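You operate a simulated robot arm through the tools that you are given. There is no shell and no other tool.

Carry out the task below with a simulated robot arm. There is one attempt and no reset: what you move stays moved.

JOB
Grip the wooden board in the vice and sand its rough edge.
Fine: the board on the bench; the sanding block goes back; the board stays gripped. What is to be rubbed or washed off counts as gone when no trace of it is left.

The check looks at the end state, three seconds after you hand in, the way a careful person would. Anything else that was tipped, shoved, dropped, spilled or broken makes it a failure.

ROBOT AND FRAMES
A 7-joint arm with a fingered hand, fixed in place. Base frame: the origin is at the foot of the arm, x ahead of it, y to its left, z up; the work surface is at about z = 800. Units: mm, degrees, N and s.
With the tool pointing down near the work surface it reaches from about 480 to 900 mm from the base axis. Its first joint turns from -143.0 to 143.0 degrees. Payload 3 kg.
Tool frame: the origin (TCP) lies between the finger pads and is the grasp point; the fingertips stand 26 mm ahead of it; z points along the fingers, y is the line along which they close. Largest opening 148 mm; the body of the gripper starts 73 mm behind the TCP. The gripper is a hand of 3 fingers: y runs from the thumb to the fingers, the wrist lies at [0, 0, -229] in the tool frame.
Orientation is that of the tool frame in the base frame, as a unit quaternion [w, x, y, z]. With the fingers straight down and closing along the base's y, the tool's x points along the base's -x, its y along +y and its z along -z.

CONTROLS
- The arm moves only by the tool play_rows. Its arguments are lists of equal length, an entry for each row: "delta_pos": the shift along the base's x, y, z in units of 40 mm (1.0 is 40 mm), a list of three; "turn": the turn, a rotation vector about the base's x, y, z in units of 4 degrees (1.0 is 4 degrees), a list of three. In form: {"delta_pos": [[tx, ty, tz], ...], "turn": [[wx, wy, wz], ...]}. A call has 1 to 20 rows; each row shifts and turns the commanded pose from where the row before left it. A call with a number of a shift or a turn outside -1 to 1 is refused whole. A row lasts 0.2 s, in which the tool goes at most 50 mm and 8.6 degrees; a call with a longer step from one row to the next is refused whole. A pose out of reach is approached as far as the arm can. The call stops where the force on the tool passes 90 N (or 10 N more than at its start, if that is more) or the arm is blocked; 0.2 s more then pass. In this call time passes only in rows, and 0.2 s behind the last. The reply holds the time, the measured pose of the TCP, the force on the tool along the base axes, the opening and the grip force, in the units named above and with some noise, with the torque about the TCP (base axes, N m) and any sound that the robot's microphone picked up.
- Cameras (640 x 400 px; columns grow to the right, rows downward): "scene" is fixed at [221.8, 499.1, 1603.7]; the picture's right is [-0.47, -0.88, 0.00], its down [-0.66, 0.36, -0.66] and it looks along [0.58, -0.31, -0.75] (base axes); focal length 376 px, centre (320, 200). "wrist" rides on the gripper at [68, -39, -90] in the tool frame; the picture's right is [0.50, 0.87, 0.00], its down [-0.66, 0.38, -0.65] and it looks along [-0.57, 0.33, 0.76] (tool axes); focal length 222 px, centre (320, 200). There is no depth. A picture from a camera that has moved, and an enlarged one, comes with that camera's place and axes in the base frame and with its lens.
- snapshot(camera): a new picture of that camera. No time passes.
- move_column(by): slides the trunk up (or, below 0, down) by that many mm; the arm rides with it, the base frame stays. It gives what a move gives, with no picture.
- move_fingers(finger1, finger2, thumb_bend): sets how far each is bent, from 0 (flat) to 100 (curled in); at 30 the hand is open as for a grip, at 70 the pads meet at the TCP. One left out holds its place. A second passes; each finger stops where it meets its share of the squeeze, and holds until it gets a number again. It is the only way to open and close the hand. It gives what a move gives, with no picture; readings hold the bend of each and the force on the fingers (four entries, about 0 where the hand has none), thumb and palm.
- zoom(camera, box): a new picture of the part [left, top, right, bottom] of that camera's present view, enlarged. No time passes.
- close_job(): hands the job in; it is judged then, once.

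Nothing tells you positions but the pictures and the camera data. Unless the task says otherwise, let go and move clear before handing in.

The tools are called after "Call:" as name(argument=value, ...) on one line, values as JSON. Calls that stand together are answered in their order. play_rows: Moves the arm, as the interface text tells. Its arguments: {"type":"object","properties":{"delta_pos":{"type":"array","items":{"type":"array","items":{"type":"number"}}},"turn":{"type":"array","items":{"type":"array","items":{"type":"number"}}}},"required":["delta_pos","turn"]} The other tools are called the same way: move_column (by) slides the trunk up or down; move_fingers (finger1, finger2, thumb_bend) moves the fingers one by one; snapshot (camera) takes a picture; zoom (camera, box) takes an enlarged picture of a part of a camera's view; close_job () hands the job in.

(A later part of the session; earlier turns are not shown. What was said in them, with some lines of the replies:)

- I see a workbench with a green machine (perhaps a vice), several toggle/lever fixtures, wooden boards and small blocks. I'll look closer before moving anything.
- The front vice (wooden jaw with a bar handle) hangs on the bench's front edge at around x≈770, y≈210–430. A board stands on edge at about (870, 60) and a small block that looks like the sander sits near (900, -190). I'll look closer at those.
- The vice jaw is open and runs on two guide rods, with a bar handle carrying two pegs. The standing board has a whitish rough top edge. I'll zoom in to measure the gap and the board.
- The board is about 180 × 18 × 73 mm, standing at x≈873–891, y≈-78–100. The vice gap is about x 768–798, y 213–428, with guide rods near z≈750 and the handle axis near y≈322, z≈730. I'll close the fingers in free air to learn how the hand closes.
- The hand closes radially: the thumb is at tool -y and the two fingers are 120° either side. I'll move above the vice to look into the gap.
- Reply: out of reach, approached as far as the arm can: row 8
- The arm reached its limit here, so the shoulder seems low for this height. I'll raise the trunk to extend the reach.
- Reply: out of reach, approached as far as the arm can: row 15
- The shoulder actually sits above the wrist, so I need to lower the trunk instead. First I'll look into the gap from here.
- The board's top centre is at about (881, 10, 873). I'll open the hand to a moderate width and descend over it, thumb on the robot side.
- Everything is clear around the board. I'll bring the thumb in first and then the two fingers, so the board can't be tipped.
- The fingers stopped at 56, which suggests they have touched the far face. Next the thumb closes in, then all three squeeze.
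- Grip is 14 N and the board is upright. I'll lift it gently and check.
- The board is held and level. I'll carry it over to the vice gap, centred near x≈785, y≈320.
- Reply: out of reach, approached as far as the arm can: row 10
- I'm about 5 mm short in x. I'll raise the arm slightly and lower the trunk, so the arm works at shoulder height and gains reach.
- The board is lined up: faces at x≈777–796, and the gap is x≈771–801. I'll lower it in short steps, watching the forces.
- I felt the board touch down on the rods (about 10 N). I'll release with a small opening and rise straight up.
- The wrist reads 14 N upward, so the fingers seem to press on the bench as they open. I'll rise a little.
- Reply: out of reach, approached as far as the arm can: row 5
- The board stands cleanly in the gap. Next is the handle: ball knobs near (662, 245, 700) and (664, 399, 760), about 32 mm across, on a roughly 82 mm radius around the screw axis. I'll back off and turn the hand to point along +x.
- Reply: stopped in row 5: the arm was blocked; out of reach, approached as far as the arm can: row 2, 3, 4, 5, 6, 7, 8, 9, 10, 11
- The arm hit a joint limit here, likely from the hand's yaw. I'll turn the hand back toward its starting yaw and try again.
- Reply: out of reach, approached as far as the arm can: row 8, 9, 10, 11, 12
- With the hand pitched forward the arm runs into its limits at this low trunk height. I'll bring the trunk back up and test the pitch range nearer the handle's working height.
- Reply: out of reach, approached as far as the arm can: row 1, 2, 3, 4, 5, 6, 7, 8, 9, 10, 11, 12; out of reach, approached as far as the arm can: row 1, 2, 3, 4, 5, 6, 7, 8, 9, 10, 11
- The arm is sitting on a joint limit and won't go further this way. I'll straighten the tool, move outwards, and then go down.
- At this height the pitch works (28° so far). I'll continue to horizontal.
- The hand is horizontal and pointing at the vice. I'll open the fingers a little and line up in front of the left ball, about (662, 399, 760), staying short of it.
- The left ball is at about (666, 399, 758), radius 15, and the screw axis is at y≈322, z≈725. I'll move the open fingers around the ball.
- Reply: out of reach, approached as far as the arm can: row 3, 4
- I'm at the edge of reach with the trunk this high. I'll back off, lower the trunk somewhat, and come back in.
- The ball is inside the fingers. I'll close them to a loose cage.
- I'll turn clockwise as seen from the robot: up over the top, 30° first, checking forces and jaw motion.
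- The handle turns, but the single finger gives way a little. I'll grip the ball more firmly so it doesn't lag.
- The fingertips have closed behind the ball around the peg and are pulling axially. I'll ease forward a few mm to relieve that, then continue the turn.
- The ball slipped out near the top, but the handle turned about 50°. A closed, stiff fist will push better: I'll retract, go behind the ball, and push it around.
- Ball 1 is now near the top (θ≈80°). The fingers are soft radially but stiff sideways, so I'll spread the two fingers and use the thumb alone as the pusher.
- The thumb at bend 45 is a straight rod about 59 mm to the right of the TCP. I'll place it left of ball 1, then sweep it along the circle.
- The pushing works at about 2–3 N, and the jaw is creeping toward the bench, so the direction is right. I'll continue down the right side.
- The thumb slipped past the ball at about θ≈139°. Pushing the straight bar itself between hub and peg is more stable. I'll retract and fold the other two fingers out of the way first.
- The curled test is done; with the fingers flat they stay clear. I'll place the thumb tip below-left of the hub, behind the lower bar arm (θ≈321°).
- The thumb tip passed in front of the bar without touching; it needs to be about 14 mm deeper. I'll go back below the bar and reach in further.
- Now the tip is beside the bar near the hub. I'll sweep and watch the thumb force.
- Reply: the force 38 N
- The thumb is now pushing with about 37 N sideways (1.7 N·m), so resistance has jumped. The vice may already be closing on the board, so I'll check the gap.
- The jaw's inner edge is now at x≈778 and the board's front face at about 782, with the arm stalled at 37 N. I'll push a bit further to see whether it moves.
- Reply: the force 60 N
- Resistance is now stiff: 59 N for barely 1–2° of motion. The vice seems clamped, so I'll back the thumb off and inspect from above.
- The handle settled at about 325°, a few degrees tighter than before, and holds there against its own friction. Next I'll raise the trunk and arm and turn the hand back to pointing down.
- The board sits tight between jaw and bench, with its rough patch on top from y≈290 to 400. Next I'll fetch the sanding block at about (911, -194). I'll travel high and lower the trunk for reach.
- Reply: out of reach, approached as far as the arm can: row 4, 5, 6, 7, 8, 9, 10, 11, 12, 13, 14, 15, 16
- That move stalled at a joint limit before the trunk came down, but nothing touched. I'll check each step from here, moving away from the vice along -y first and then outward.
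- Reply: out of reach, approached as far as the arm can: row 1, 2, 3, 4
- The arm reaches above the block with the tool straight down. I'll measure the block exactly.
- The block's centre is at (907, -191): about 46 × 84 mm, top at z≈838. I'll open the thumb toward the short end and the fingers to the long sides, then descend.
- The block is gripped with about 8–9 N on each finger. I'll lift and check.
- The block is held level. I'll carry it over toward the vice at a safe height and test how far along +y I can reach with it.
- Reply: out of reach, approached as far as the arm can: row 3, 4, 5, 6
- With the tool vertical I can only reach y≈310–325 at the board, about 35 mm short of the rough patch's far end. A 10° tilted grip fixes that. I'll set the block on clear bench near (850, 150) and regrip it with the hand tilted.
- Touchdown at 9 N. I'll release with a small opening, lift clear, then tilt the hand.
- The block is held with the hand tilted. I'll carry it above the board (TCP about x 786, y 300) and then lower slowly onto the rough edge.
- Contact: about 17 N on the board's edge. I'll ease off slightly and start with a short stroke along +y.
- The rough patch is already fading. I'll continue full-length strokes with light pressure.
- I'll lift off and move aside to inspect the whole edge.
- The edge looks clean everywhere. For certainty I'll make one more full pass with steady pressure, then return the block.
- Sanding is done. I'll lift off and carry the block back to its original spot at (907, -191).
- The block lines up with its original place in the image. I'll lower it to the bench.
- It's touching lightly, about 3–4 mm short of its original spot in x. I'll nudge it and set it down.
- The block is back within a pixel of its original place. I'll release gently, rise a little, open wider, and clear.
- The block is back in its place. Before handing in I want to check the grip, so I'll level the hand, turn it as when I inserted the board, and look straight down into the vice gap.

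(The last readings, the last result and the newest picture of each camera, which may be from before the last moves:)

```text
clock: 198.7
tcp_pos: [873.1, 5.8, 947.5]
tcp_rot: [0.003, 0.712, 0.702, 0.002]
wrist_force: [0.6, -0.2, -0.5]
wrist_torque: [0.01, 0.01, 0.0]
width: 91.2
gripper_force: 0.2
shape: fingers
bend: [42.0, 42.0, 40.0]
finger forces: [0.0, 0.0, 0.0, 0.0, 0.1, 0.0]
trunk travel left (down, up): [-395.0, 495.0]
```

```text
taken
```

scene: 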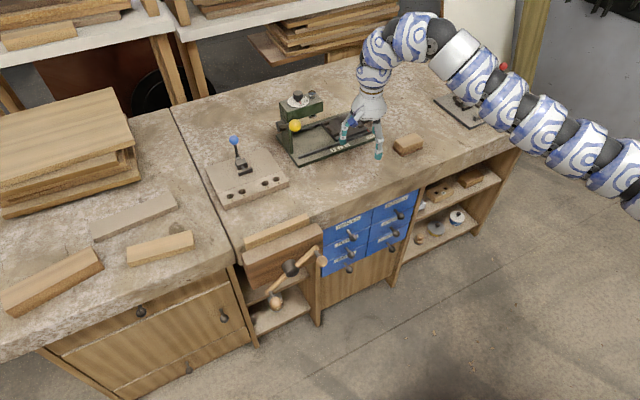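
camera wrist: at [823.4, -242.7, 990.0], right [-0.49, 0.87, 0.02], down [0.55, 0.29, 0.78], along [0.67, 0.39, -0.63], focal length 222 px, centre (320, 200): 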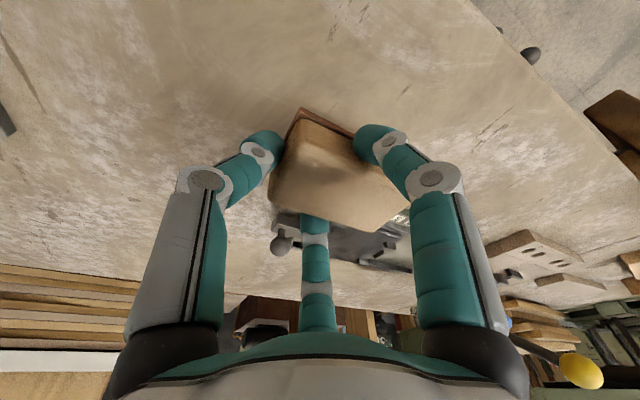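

Call:
play_rows(delta_pos=[[-0.2, 0.8, -0.05], [-0.2, 0.8, -0.05], [-0.22, 0.8, -0.05], [-0.24, 0.8, -0.05], [-0.25, 0.8, -0.05], [-0.25, 0.8, -0.05], [-0.27, 0.8, -0.05], [-0.27, 0.8, -0.05], [-0.28, 0.8, -0.05], [0, 0.2, -0.05]], turn=[[0, 0, 0], [0, 0, 0], [0, 0, 0], [0, 0, 0], [0, 0, 0], [0, 0, 0], [0, 0, 0], [0, 0, 0], [0, 0, 0], [0, 0, 0]])

Call:
snapshot(camera="wrist")

Call:
zoom(camera="wrist", box=[240, 0, 440, 140])

```text
clock: 200.9
tcp_pos: [788.4, 302.3, 926.5]
tcp_rot: [0.003, 0.712, 0.702, 0.001]
wrist_force: [0.5, 0.0, 0.1]
wrist_torque: [-0.02, 0.01, 0.02]
width: 91.6
gripper_force: 0.1
shape: fingers
bend: [42.0, 42.0, 40.0]
finger forces: [0.0, 0.1, 0.0, 0.1, 0.0, 0.1]
trunk travel left (down, up): [-395.0, 495.0]
```

```text
taken
camera wrist: at [750.8, 370.9, 1016.3], right [0.87, 0.49, 0.0], down [0.36, -0.66, 0.66], along [0.32, -0.57, -0.75], focal length 222 px, centre (320, 200)
```

wrist: 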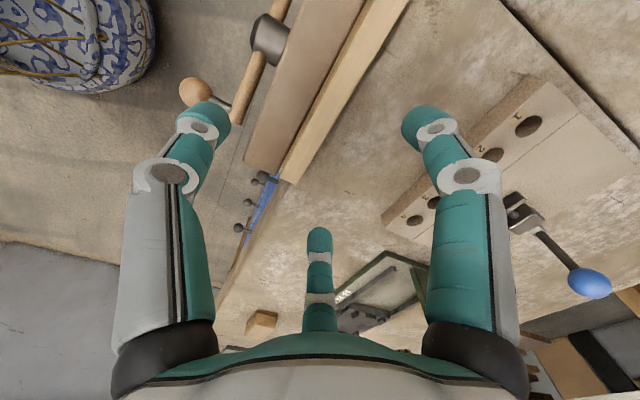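

```text
2.86 times, centred on (340, 70) of wrist
camera zoom: at [750.8, 370.9, 1016.3], right [0.87, 0.49, 0.0], down [0.36, -0.66, 0.66], along [0.32, -0.57, -0.75], focal length 635 px, centre (263, 571)
```

zoom: 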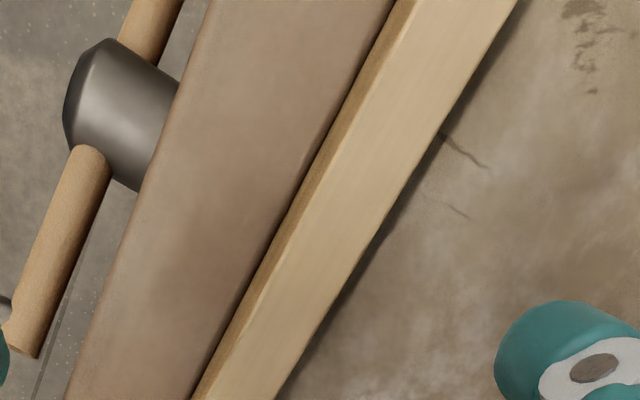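

Call:
zoom(camera="wrist", box=[255, 110, 335, 190])

Call:
zoom(camera="wrist", box=[310, 30, 400, 110])

```text
5.00 times, centred on (295, 150) of wrist
camera zoom: at [750.8, 370.9, 1016.3], right [0.87, 0.49, 0.0], down [0.36, -0.66, 0.66], along [0.32, -0.57, -0.75], focal length 1111 px, centre (445, 450)
```

zoom: 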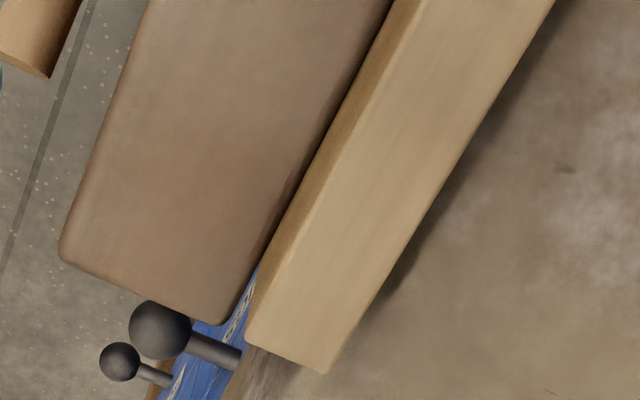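

```text
5.00 times, centred on (355, 70) of wrist
camera zoom: at [750.8, 370.9, 1016.3], right [0.87, 0.49, 0.0], down [0.36, -0.66, 0.66], along [0.32, -0.57, -0.75], focal length 1111 px, centre (145, 850)
```

zoom: 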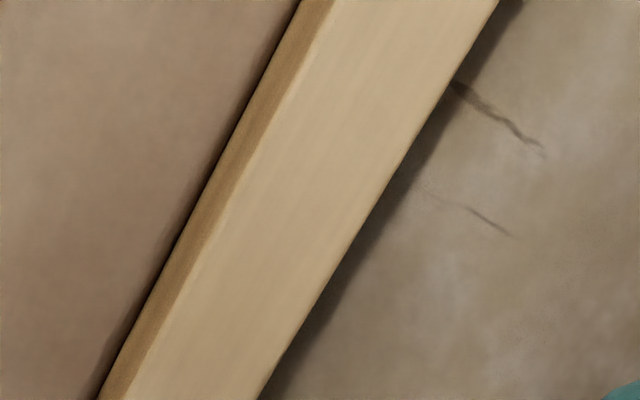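

From above there is no gap between jaw, board and bench, and the edge is smooth. As a last check I'll take the board's top lightly between the fingers and give a gentle upward tug.

Call:
move_fingers(finger1=50, finger2=50, thumb_bend=58)

Call:
play_rows(delta_pos=[[0.08, -0.05, -0.5], [0, 0, -0.5], [0, 0, -0.4], [0, 0, -0.4]], turn=[[0, 0, 0], [0, 0, 0], [0, 0, 0], [0, 0, 0]])

Call:
zoom(camera="wrist", box=[180, 0, 460, 200])

Call:
zoom(camera="scene", box=[230, 160, 340, 250])

```text
clock: 201.9
tcp_pos: [789.5, 301.3, 926.4]
tcp_rot: [0.003, 0.713, 0.701, 0.002]
wrist_force: [-0.2, -0.1, 0.3]
wrist_torque: [-0.01, -0.01, -0.03]
width: 51.2
gripper_force: 0.1
shape: fingers
bend: [50.0, 50.0, 57.0]
finger forces: [0.0, 0.0, 0.0, 0.1, 0.1, 0.0]
trunk travel left (down, up): [-395.0, 495.0]
```

```text
clock: 202.9
tcp_pos: [791.3, 299.9, 856.8]
tcp_rot: [0.004, 0.712, 0.703, 0.002]
wrist_force: [-0.2, -0.6, -0.5]
wrist_torque: [-0.02, -0.03, 0.02]
width: 51.4
gripper_force: 0.1
shape: fingers
bend: [50.0, 50.0, 57.0]
finger forces: [0.1, 0.0, 0.0, 0.0, 0.1, 0.0]
trunk travel left (down, up): [-395.0, 495.0]
```

```text
2.00 times, centred on (320, 100) of wrist
camera zoom: at [753.1, 369.5, 946.4], right [0.87, 0.49, 0.01], down [0.36, -0.66, 0.66], along [0.32, -0.57, -0.75], focal length 444 px, centre (320, 400)
```

zoom: 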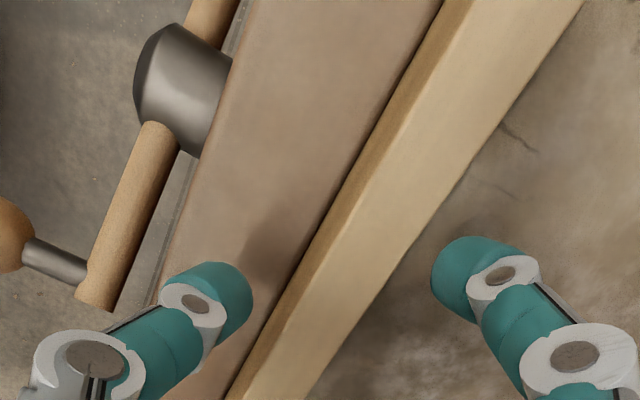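

```text
4.44 times, centred on (285, 205) of scene
camera zoom: at [221.8, 499.1, 1603.7], right [-0.47, -0.88, 0.0], down [-0.66, 0.36, -0.66], along [0.58, -0.31, -0.75], focal length 1670 px, centre (476, 178)
```

zoom: 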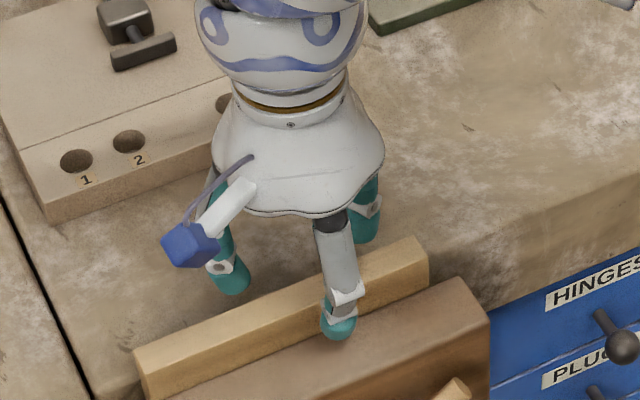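

Call:
play_rows(delta_pos=[[0, 0, -0.12], [0, 0, -0.08]], turn=[[0, 0, 0], [0, 0, 0]])

Call:
move_fingers(finger1=57, finger2=57, thumb_bend=64)

Call:
move_fingers(finger1=72, finger2=72, thumb_bend=74)

```text
clock: 203.5
tcp_pos: [791.0, 300.7, 847.6]
tcp_rot: [0.003, 0.712, 0.703, 0.002]
wrist_force: [-0.7, -0.4, 0.3]
wrist_torque: [0.06, -0.01, -0.03]
width: 51.2
gripper_force: 0.0
shape: fingers
bend: [50.0, 50.0, 57.0]
finger forces: [0.0, 0.0, 0.1, 0.1, 0.0, 0.0]
trunk travel left (down, up): [-395.0, 495.0]
```

```text
clock: 204.5
tcp_pos: [792.2, 299.3, 848.4]
tcp_rot: [0.003, 0.712, 0.702, 0.001]
wrist_force: [-0.7, 0.1, 0.2]
wrist_torque: [-0.01, 0.03, 0.01]
width: 31.5
gripper_force: 0.2
shape: fingers
bend: [56.0, 56.0, 64.0]
finger forces: [0.0, 0.0, 0.1, 0.1, 0.5, 0.0]
trunk travel left (down, up): [-395.0, 495.0]
```

```text
clock: 205.5
tcp_pos: [790.8, 299.9, 847.6]
tcp_rot: [0.003, 0.712, 0.702, 0.002]
wrist_force: [-1.3, -0.2, -0.9]
wrist_torque: [-0.02, 0.03, 0.0]
width: 18.3
gripper_force: 12.5
shape: fingers
bend: [64.0, 63.0, 67.0]
finger forces: [5.8, 6.1, 0.1, 0.0, 13.9, 0.0]
trunk travel left (down, up): [-395.0, 495.0]
```

Call:
play_rows(delta_pos=[[0, 0, 0.04], [0, 0, 0]], turn=[[0, 0, 0], [0, 0, 0]])

```text
clock: 206.1
tcp_pos: [792.5, 300.2, 847.7]
tcp_rot: [0.003, 0.712, 0.702, 0.001]
wrist_force: [1.4, -0.1, -3.1]
wrist_torque: [0.0, -0.07, -0.02]
width: 18.2
gripper_force: 11.5
shape: fingers
bend: [64.0, 64.0, 67.0]
finger forces: [5.7, 5.9, 0.0, 0.0, 11.4, 0.0]
trunk travel left (down, up): [-395.0, 495.0]
```

Call:
play_rows(delta_pos=[[0, 0, 0.04], [0, 0, 0]], turn=[[0, 0, 0], [0, 0, 0]])

Call:
zoom(camera="scene", box=[235, 205, 330, 260])

```text
clock: 206.7
tcp_pos: [793.5, 299.2, 852.1]
tcp_rot: [0.003, 0.712, 0.702, 0.002]
wrist_force: [1.4, 0.7, 5.6]
wrist_torque: [0.01, 0.04, 0.04]
width: 8.5
gripper_force: 15.2
shape: fingers
bend: [67.0, 67.0, 68.0]
finger forces: [5.8, 5.6, 0.1, 0.0, 19.3, 0.1]
trunk travel left (down, up): [-395.0, 495.0]
```

```text
6.74 times, centred on (282, 232) of scene
camera zoom: at [221.8, 499.1, 1603.7], right [-0.47, -0.88, 0.0], down [-0.66, 0.36, -0.66], along [0.58, -0.31, -0.75], focal length 2532 px, centre (573, -19)
```

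zoom: 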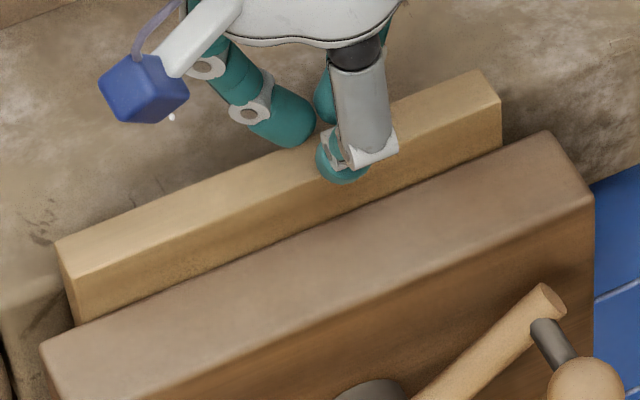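

The tips slid off the board's edge while the board itself didn't move, so it is held. I'll rise clear and open the hand.

Call:
play_rows(delta_pos=[[0, 0, 0.2], [0, 0, 0.4], [0, 0, 0.5], [0, 0, 0.4]], turn=[[0, 0, 0], [0, 0, 0], [0, 0, 0], [0, 0, 0]])

Call:
move_fingers(finger1=40, finger2=40, thumb_bend=40)

Call:
zoom(camera="scene", box=[220, 190, 345, 300])

Call:
zoom(camera="wrist", box=[220, 0, 460, 170])

```text
clock: 207.7
tcp_pos: [791.0, 298.6, 911.3]
tcp_rot: [0.003, 0.712, 0.702, 0.001]
wrist_force: [0.9, 0.8, 0.5]
wrist_torque: [-0.01, -0.04, -0.02]
width: 0.0
gripper_force: 0.0
shape: fingers
bend: [71.0, 71.0, 73.0]
finger forces: [0.0, 0.0, 0.0, 0.0, 0.1, 0.0]
trunk travel left (down, up): [-395.0, 495.0]
```

```text
clock: 208.7
tcp_pos: [791.5, 299.0, 912.3]
tcp_rot: [0.004, 0.712, 0.702, 0.001]
wrist_force: [-0.3, 0.3, 0.2]
wrist_torque: [-0.03, -0.02, -0.02]
width: 94.4
gripper_force: 0.1
shape: fingers
bend: [40.0, 40.0, 40.0]
finger forces: [0.1, 0.0, 0.0, 0.0, 0.1, 0.0]
trunk travel left (down, up): [-395.0, 495.0]
```

```text
3.64 times, centred on (282, 245) of scene
camera zoom: at [221.8, 499.1, 1603.7], right [-0.47, -0.88, 0.0], down [-0.66, 0.36, -0.66], along [0.58, -0.31, -0.75], focal length 1367 px, centre (456, 36)
```

zoom: 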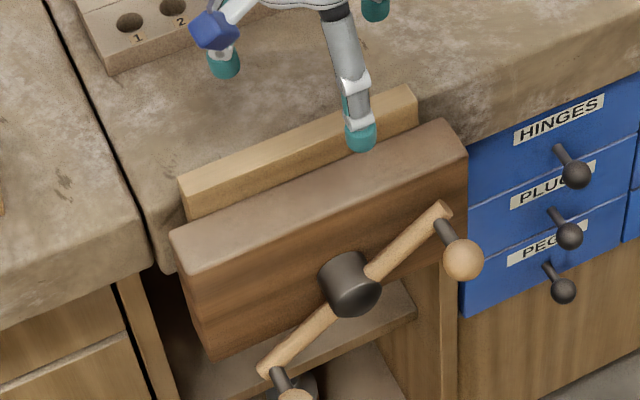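

```text
2.35 times, centred on (340, 85) of wrist
camera zoom: at [752.3, 367.9, 1002.5], right [0.87, 0.49, 0.0], down [0.36, -0.66, 0.66], along [0.32, -0.57, -0.75], focal length 523 px, centre (273, 471)
```

zoom: 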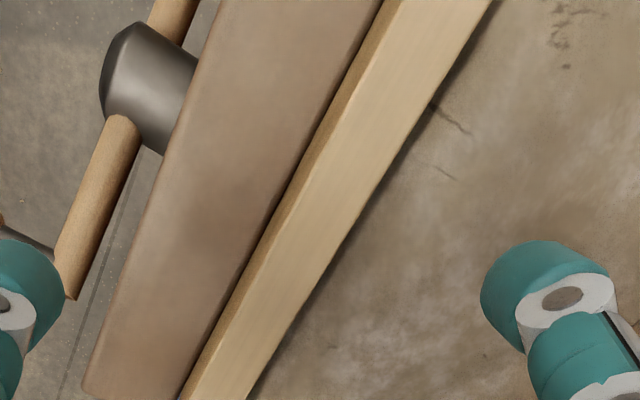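

Everything looks right. I'll move the hand clear of the vice and take a last look at the whole scene.

Call:
play_rows(delta_pos=[[0, -0.5, 0.2], [0.15, -0.8, 0.1], [0.2, -0.8, 0.1], [0.25, -0.8, 0.1], [0.25, -0.8, 0.1], [0.25, -0.8, 0.1], [0.2, -0.8, 0.1], [0.2, -0.6, 0.1]], turn=[[0, 0, 0], [0, 0, 0], [0, 0, 0], [0, 0, 0], [0, 0, 0], [0, 0, 0], [0, 0, 0], [0, 0, 0]])

Call:
snapshot(camera="scene")

Call:
zoom(camera="scene", box=[225, 195, 345, 320])

Call:
zoom(camera="scene", box=[240, 60, 560, 200])

```text
clock: 210.5
tcp_pos: [852.9, 62.3, 948.5]
tcp_rot: [0.003, 0.712, 0.702, 0.002]
wrist_force: [-0.2, -0.1, 0.3]
wrist_torque: [0.0, 0.02, 0.01]
width: 94.8
gripper_force: 0.1
shape: fingers
bend: [40.0, 40.0, 40.0]
finger forces: [0.0, 0.1, 0.1, 0.1, 0.0, 0.0]
trunk travel left (down, up): [-395.0, 495.0]
```

```text
taken
```

scene: 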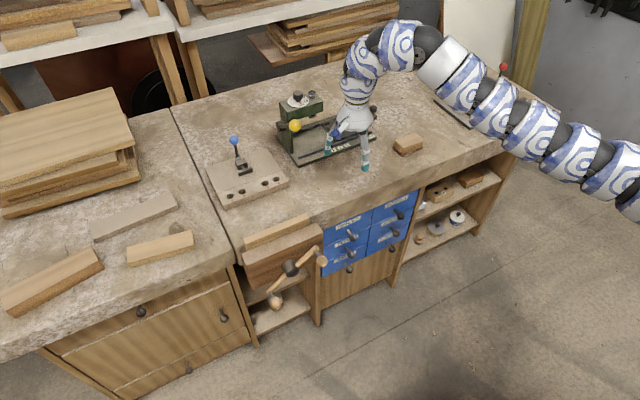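

```text
3.20 times, centred on (285, 258) of scene
camera zoom: at [221.8, 499.1, 1603.7], right [-0.47, -0.88, 0.0], down [-0.66, 0.36, -0.66], along [0.58, -0.31, -0.75], focal length 1203 px, centre (432, 16)
```

zoom: 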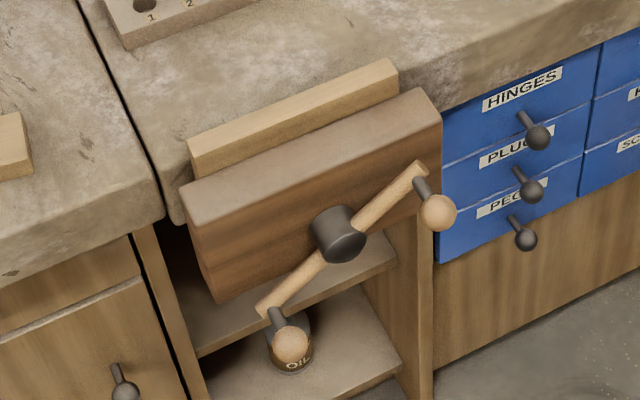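

```text
2.00 times, centred on (400, 130) of scene
camera zoom: at [221.8, 499.1, 1603.7], right [-0.47, -0.88, 0.0], down [-0.66, 0.36, -0.66], along [0.58, -0.31, -0.75], focal length 752 px, centre (160, 340)
```

zoom: 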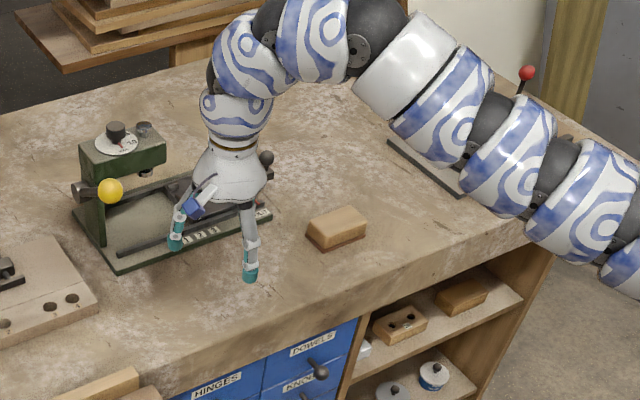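

The board is gripped upright in the vice with its edge sanded smooth. The sanding block is back in its place, nothing else looks disturbed, and the hand is clear, so I'm handing in the job.

Call:
close_job()

```text
The job is handed in.
```

The job is handed in. The board is clamped in the front vice, and its rough edge is sanded smooth, with no rough patch left in any of the close-ups.

- **Grip:** The vice handle was turned until it stalled against about 59 N, and it stayed put after I let go. A light upward tug (about 3 N registered before my fingertips slid off) did not move the board. I could not measure the clamping force that remains.
- **Sanding block:** It is back on the bench within about 4 mm of where it started, turned by two or three degrees at most.
- **Everything else:** I saw nothing else moved, tipped or touched. In the last picture the arm hid part of the dial fixture at the right end of the bench, but that fixture was in place in the earlier views.
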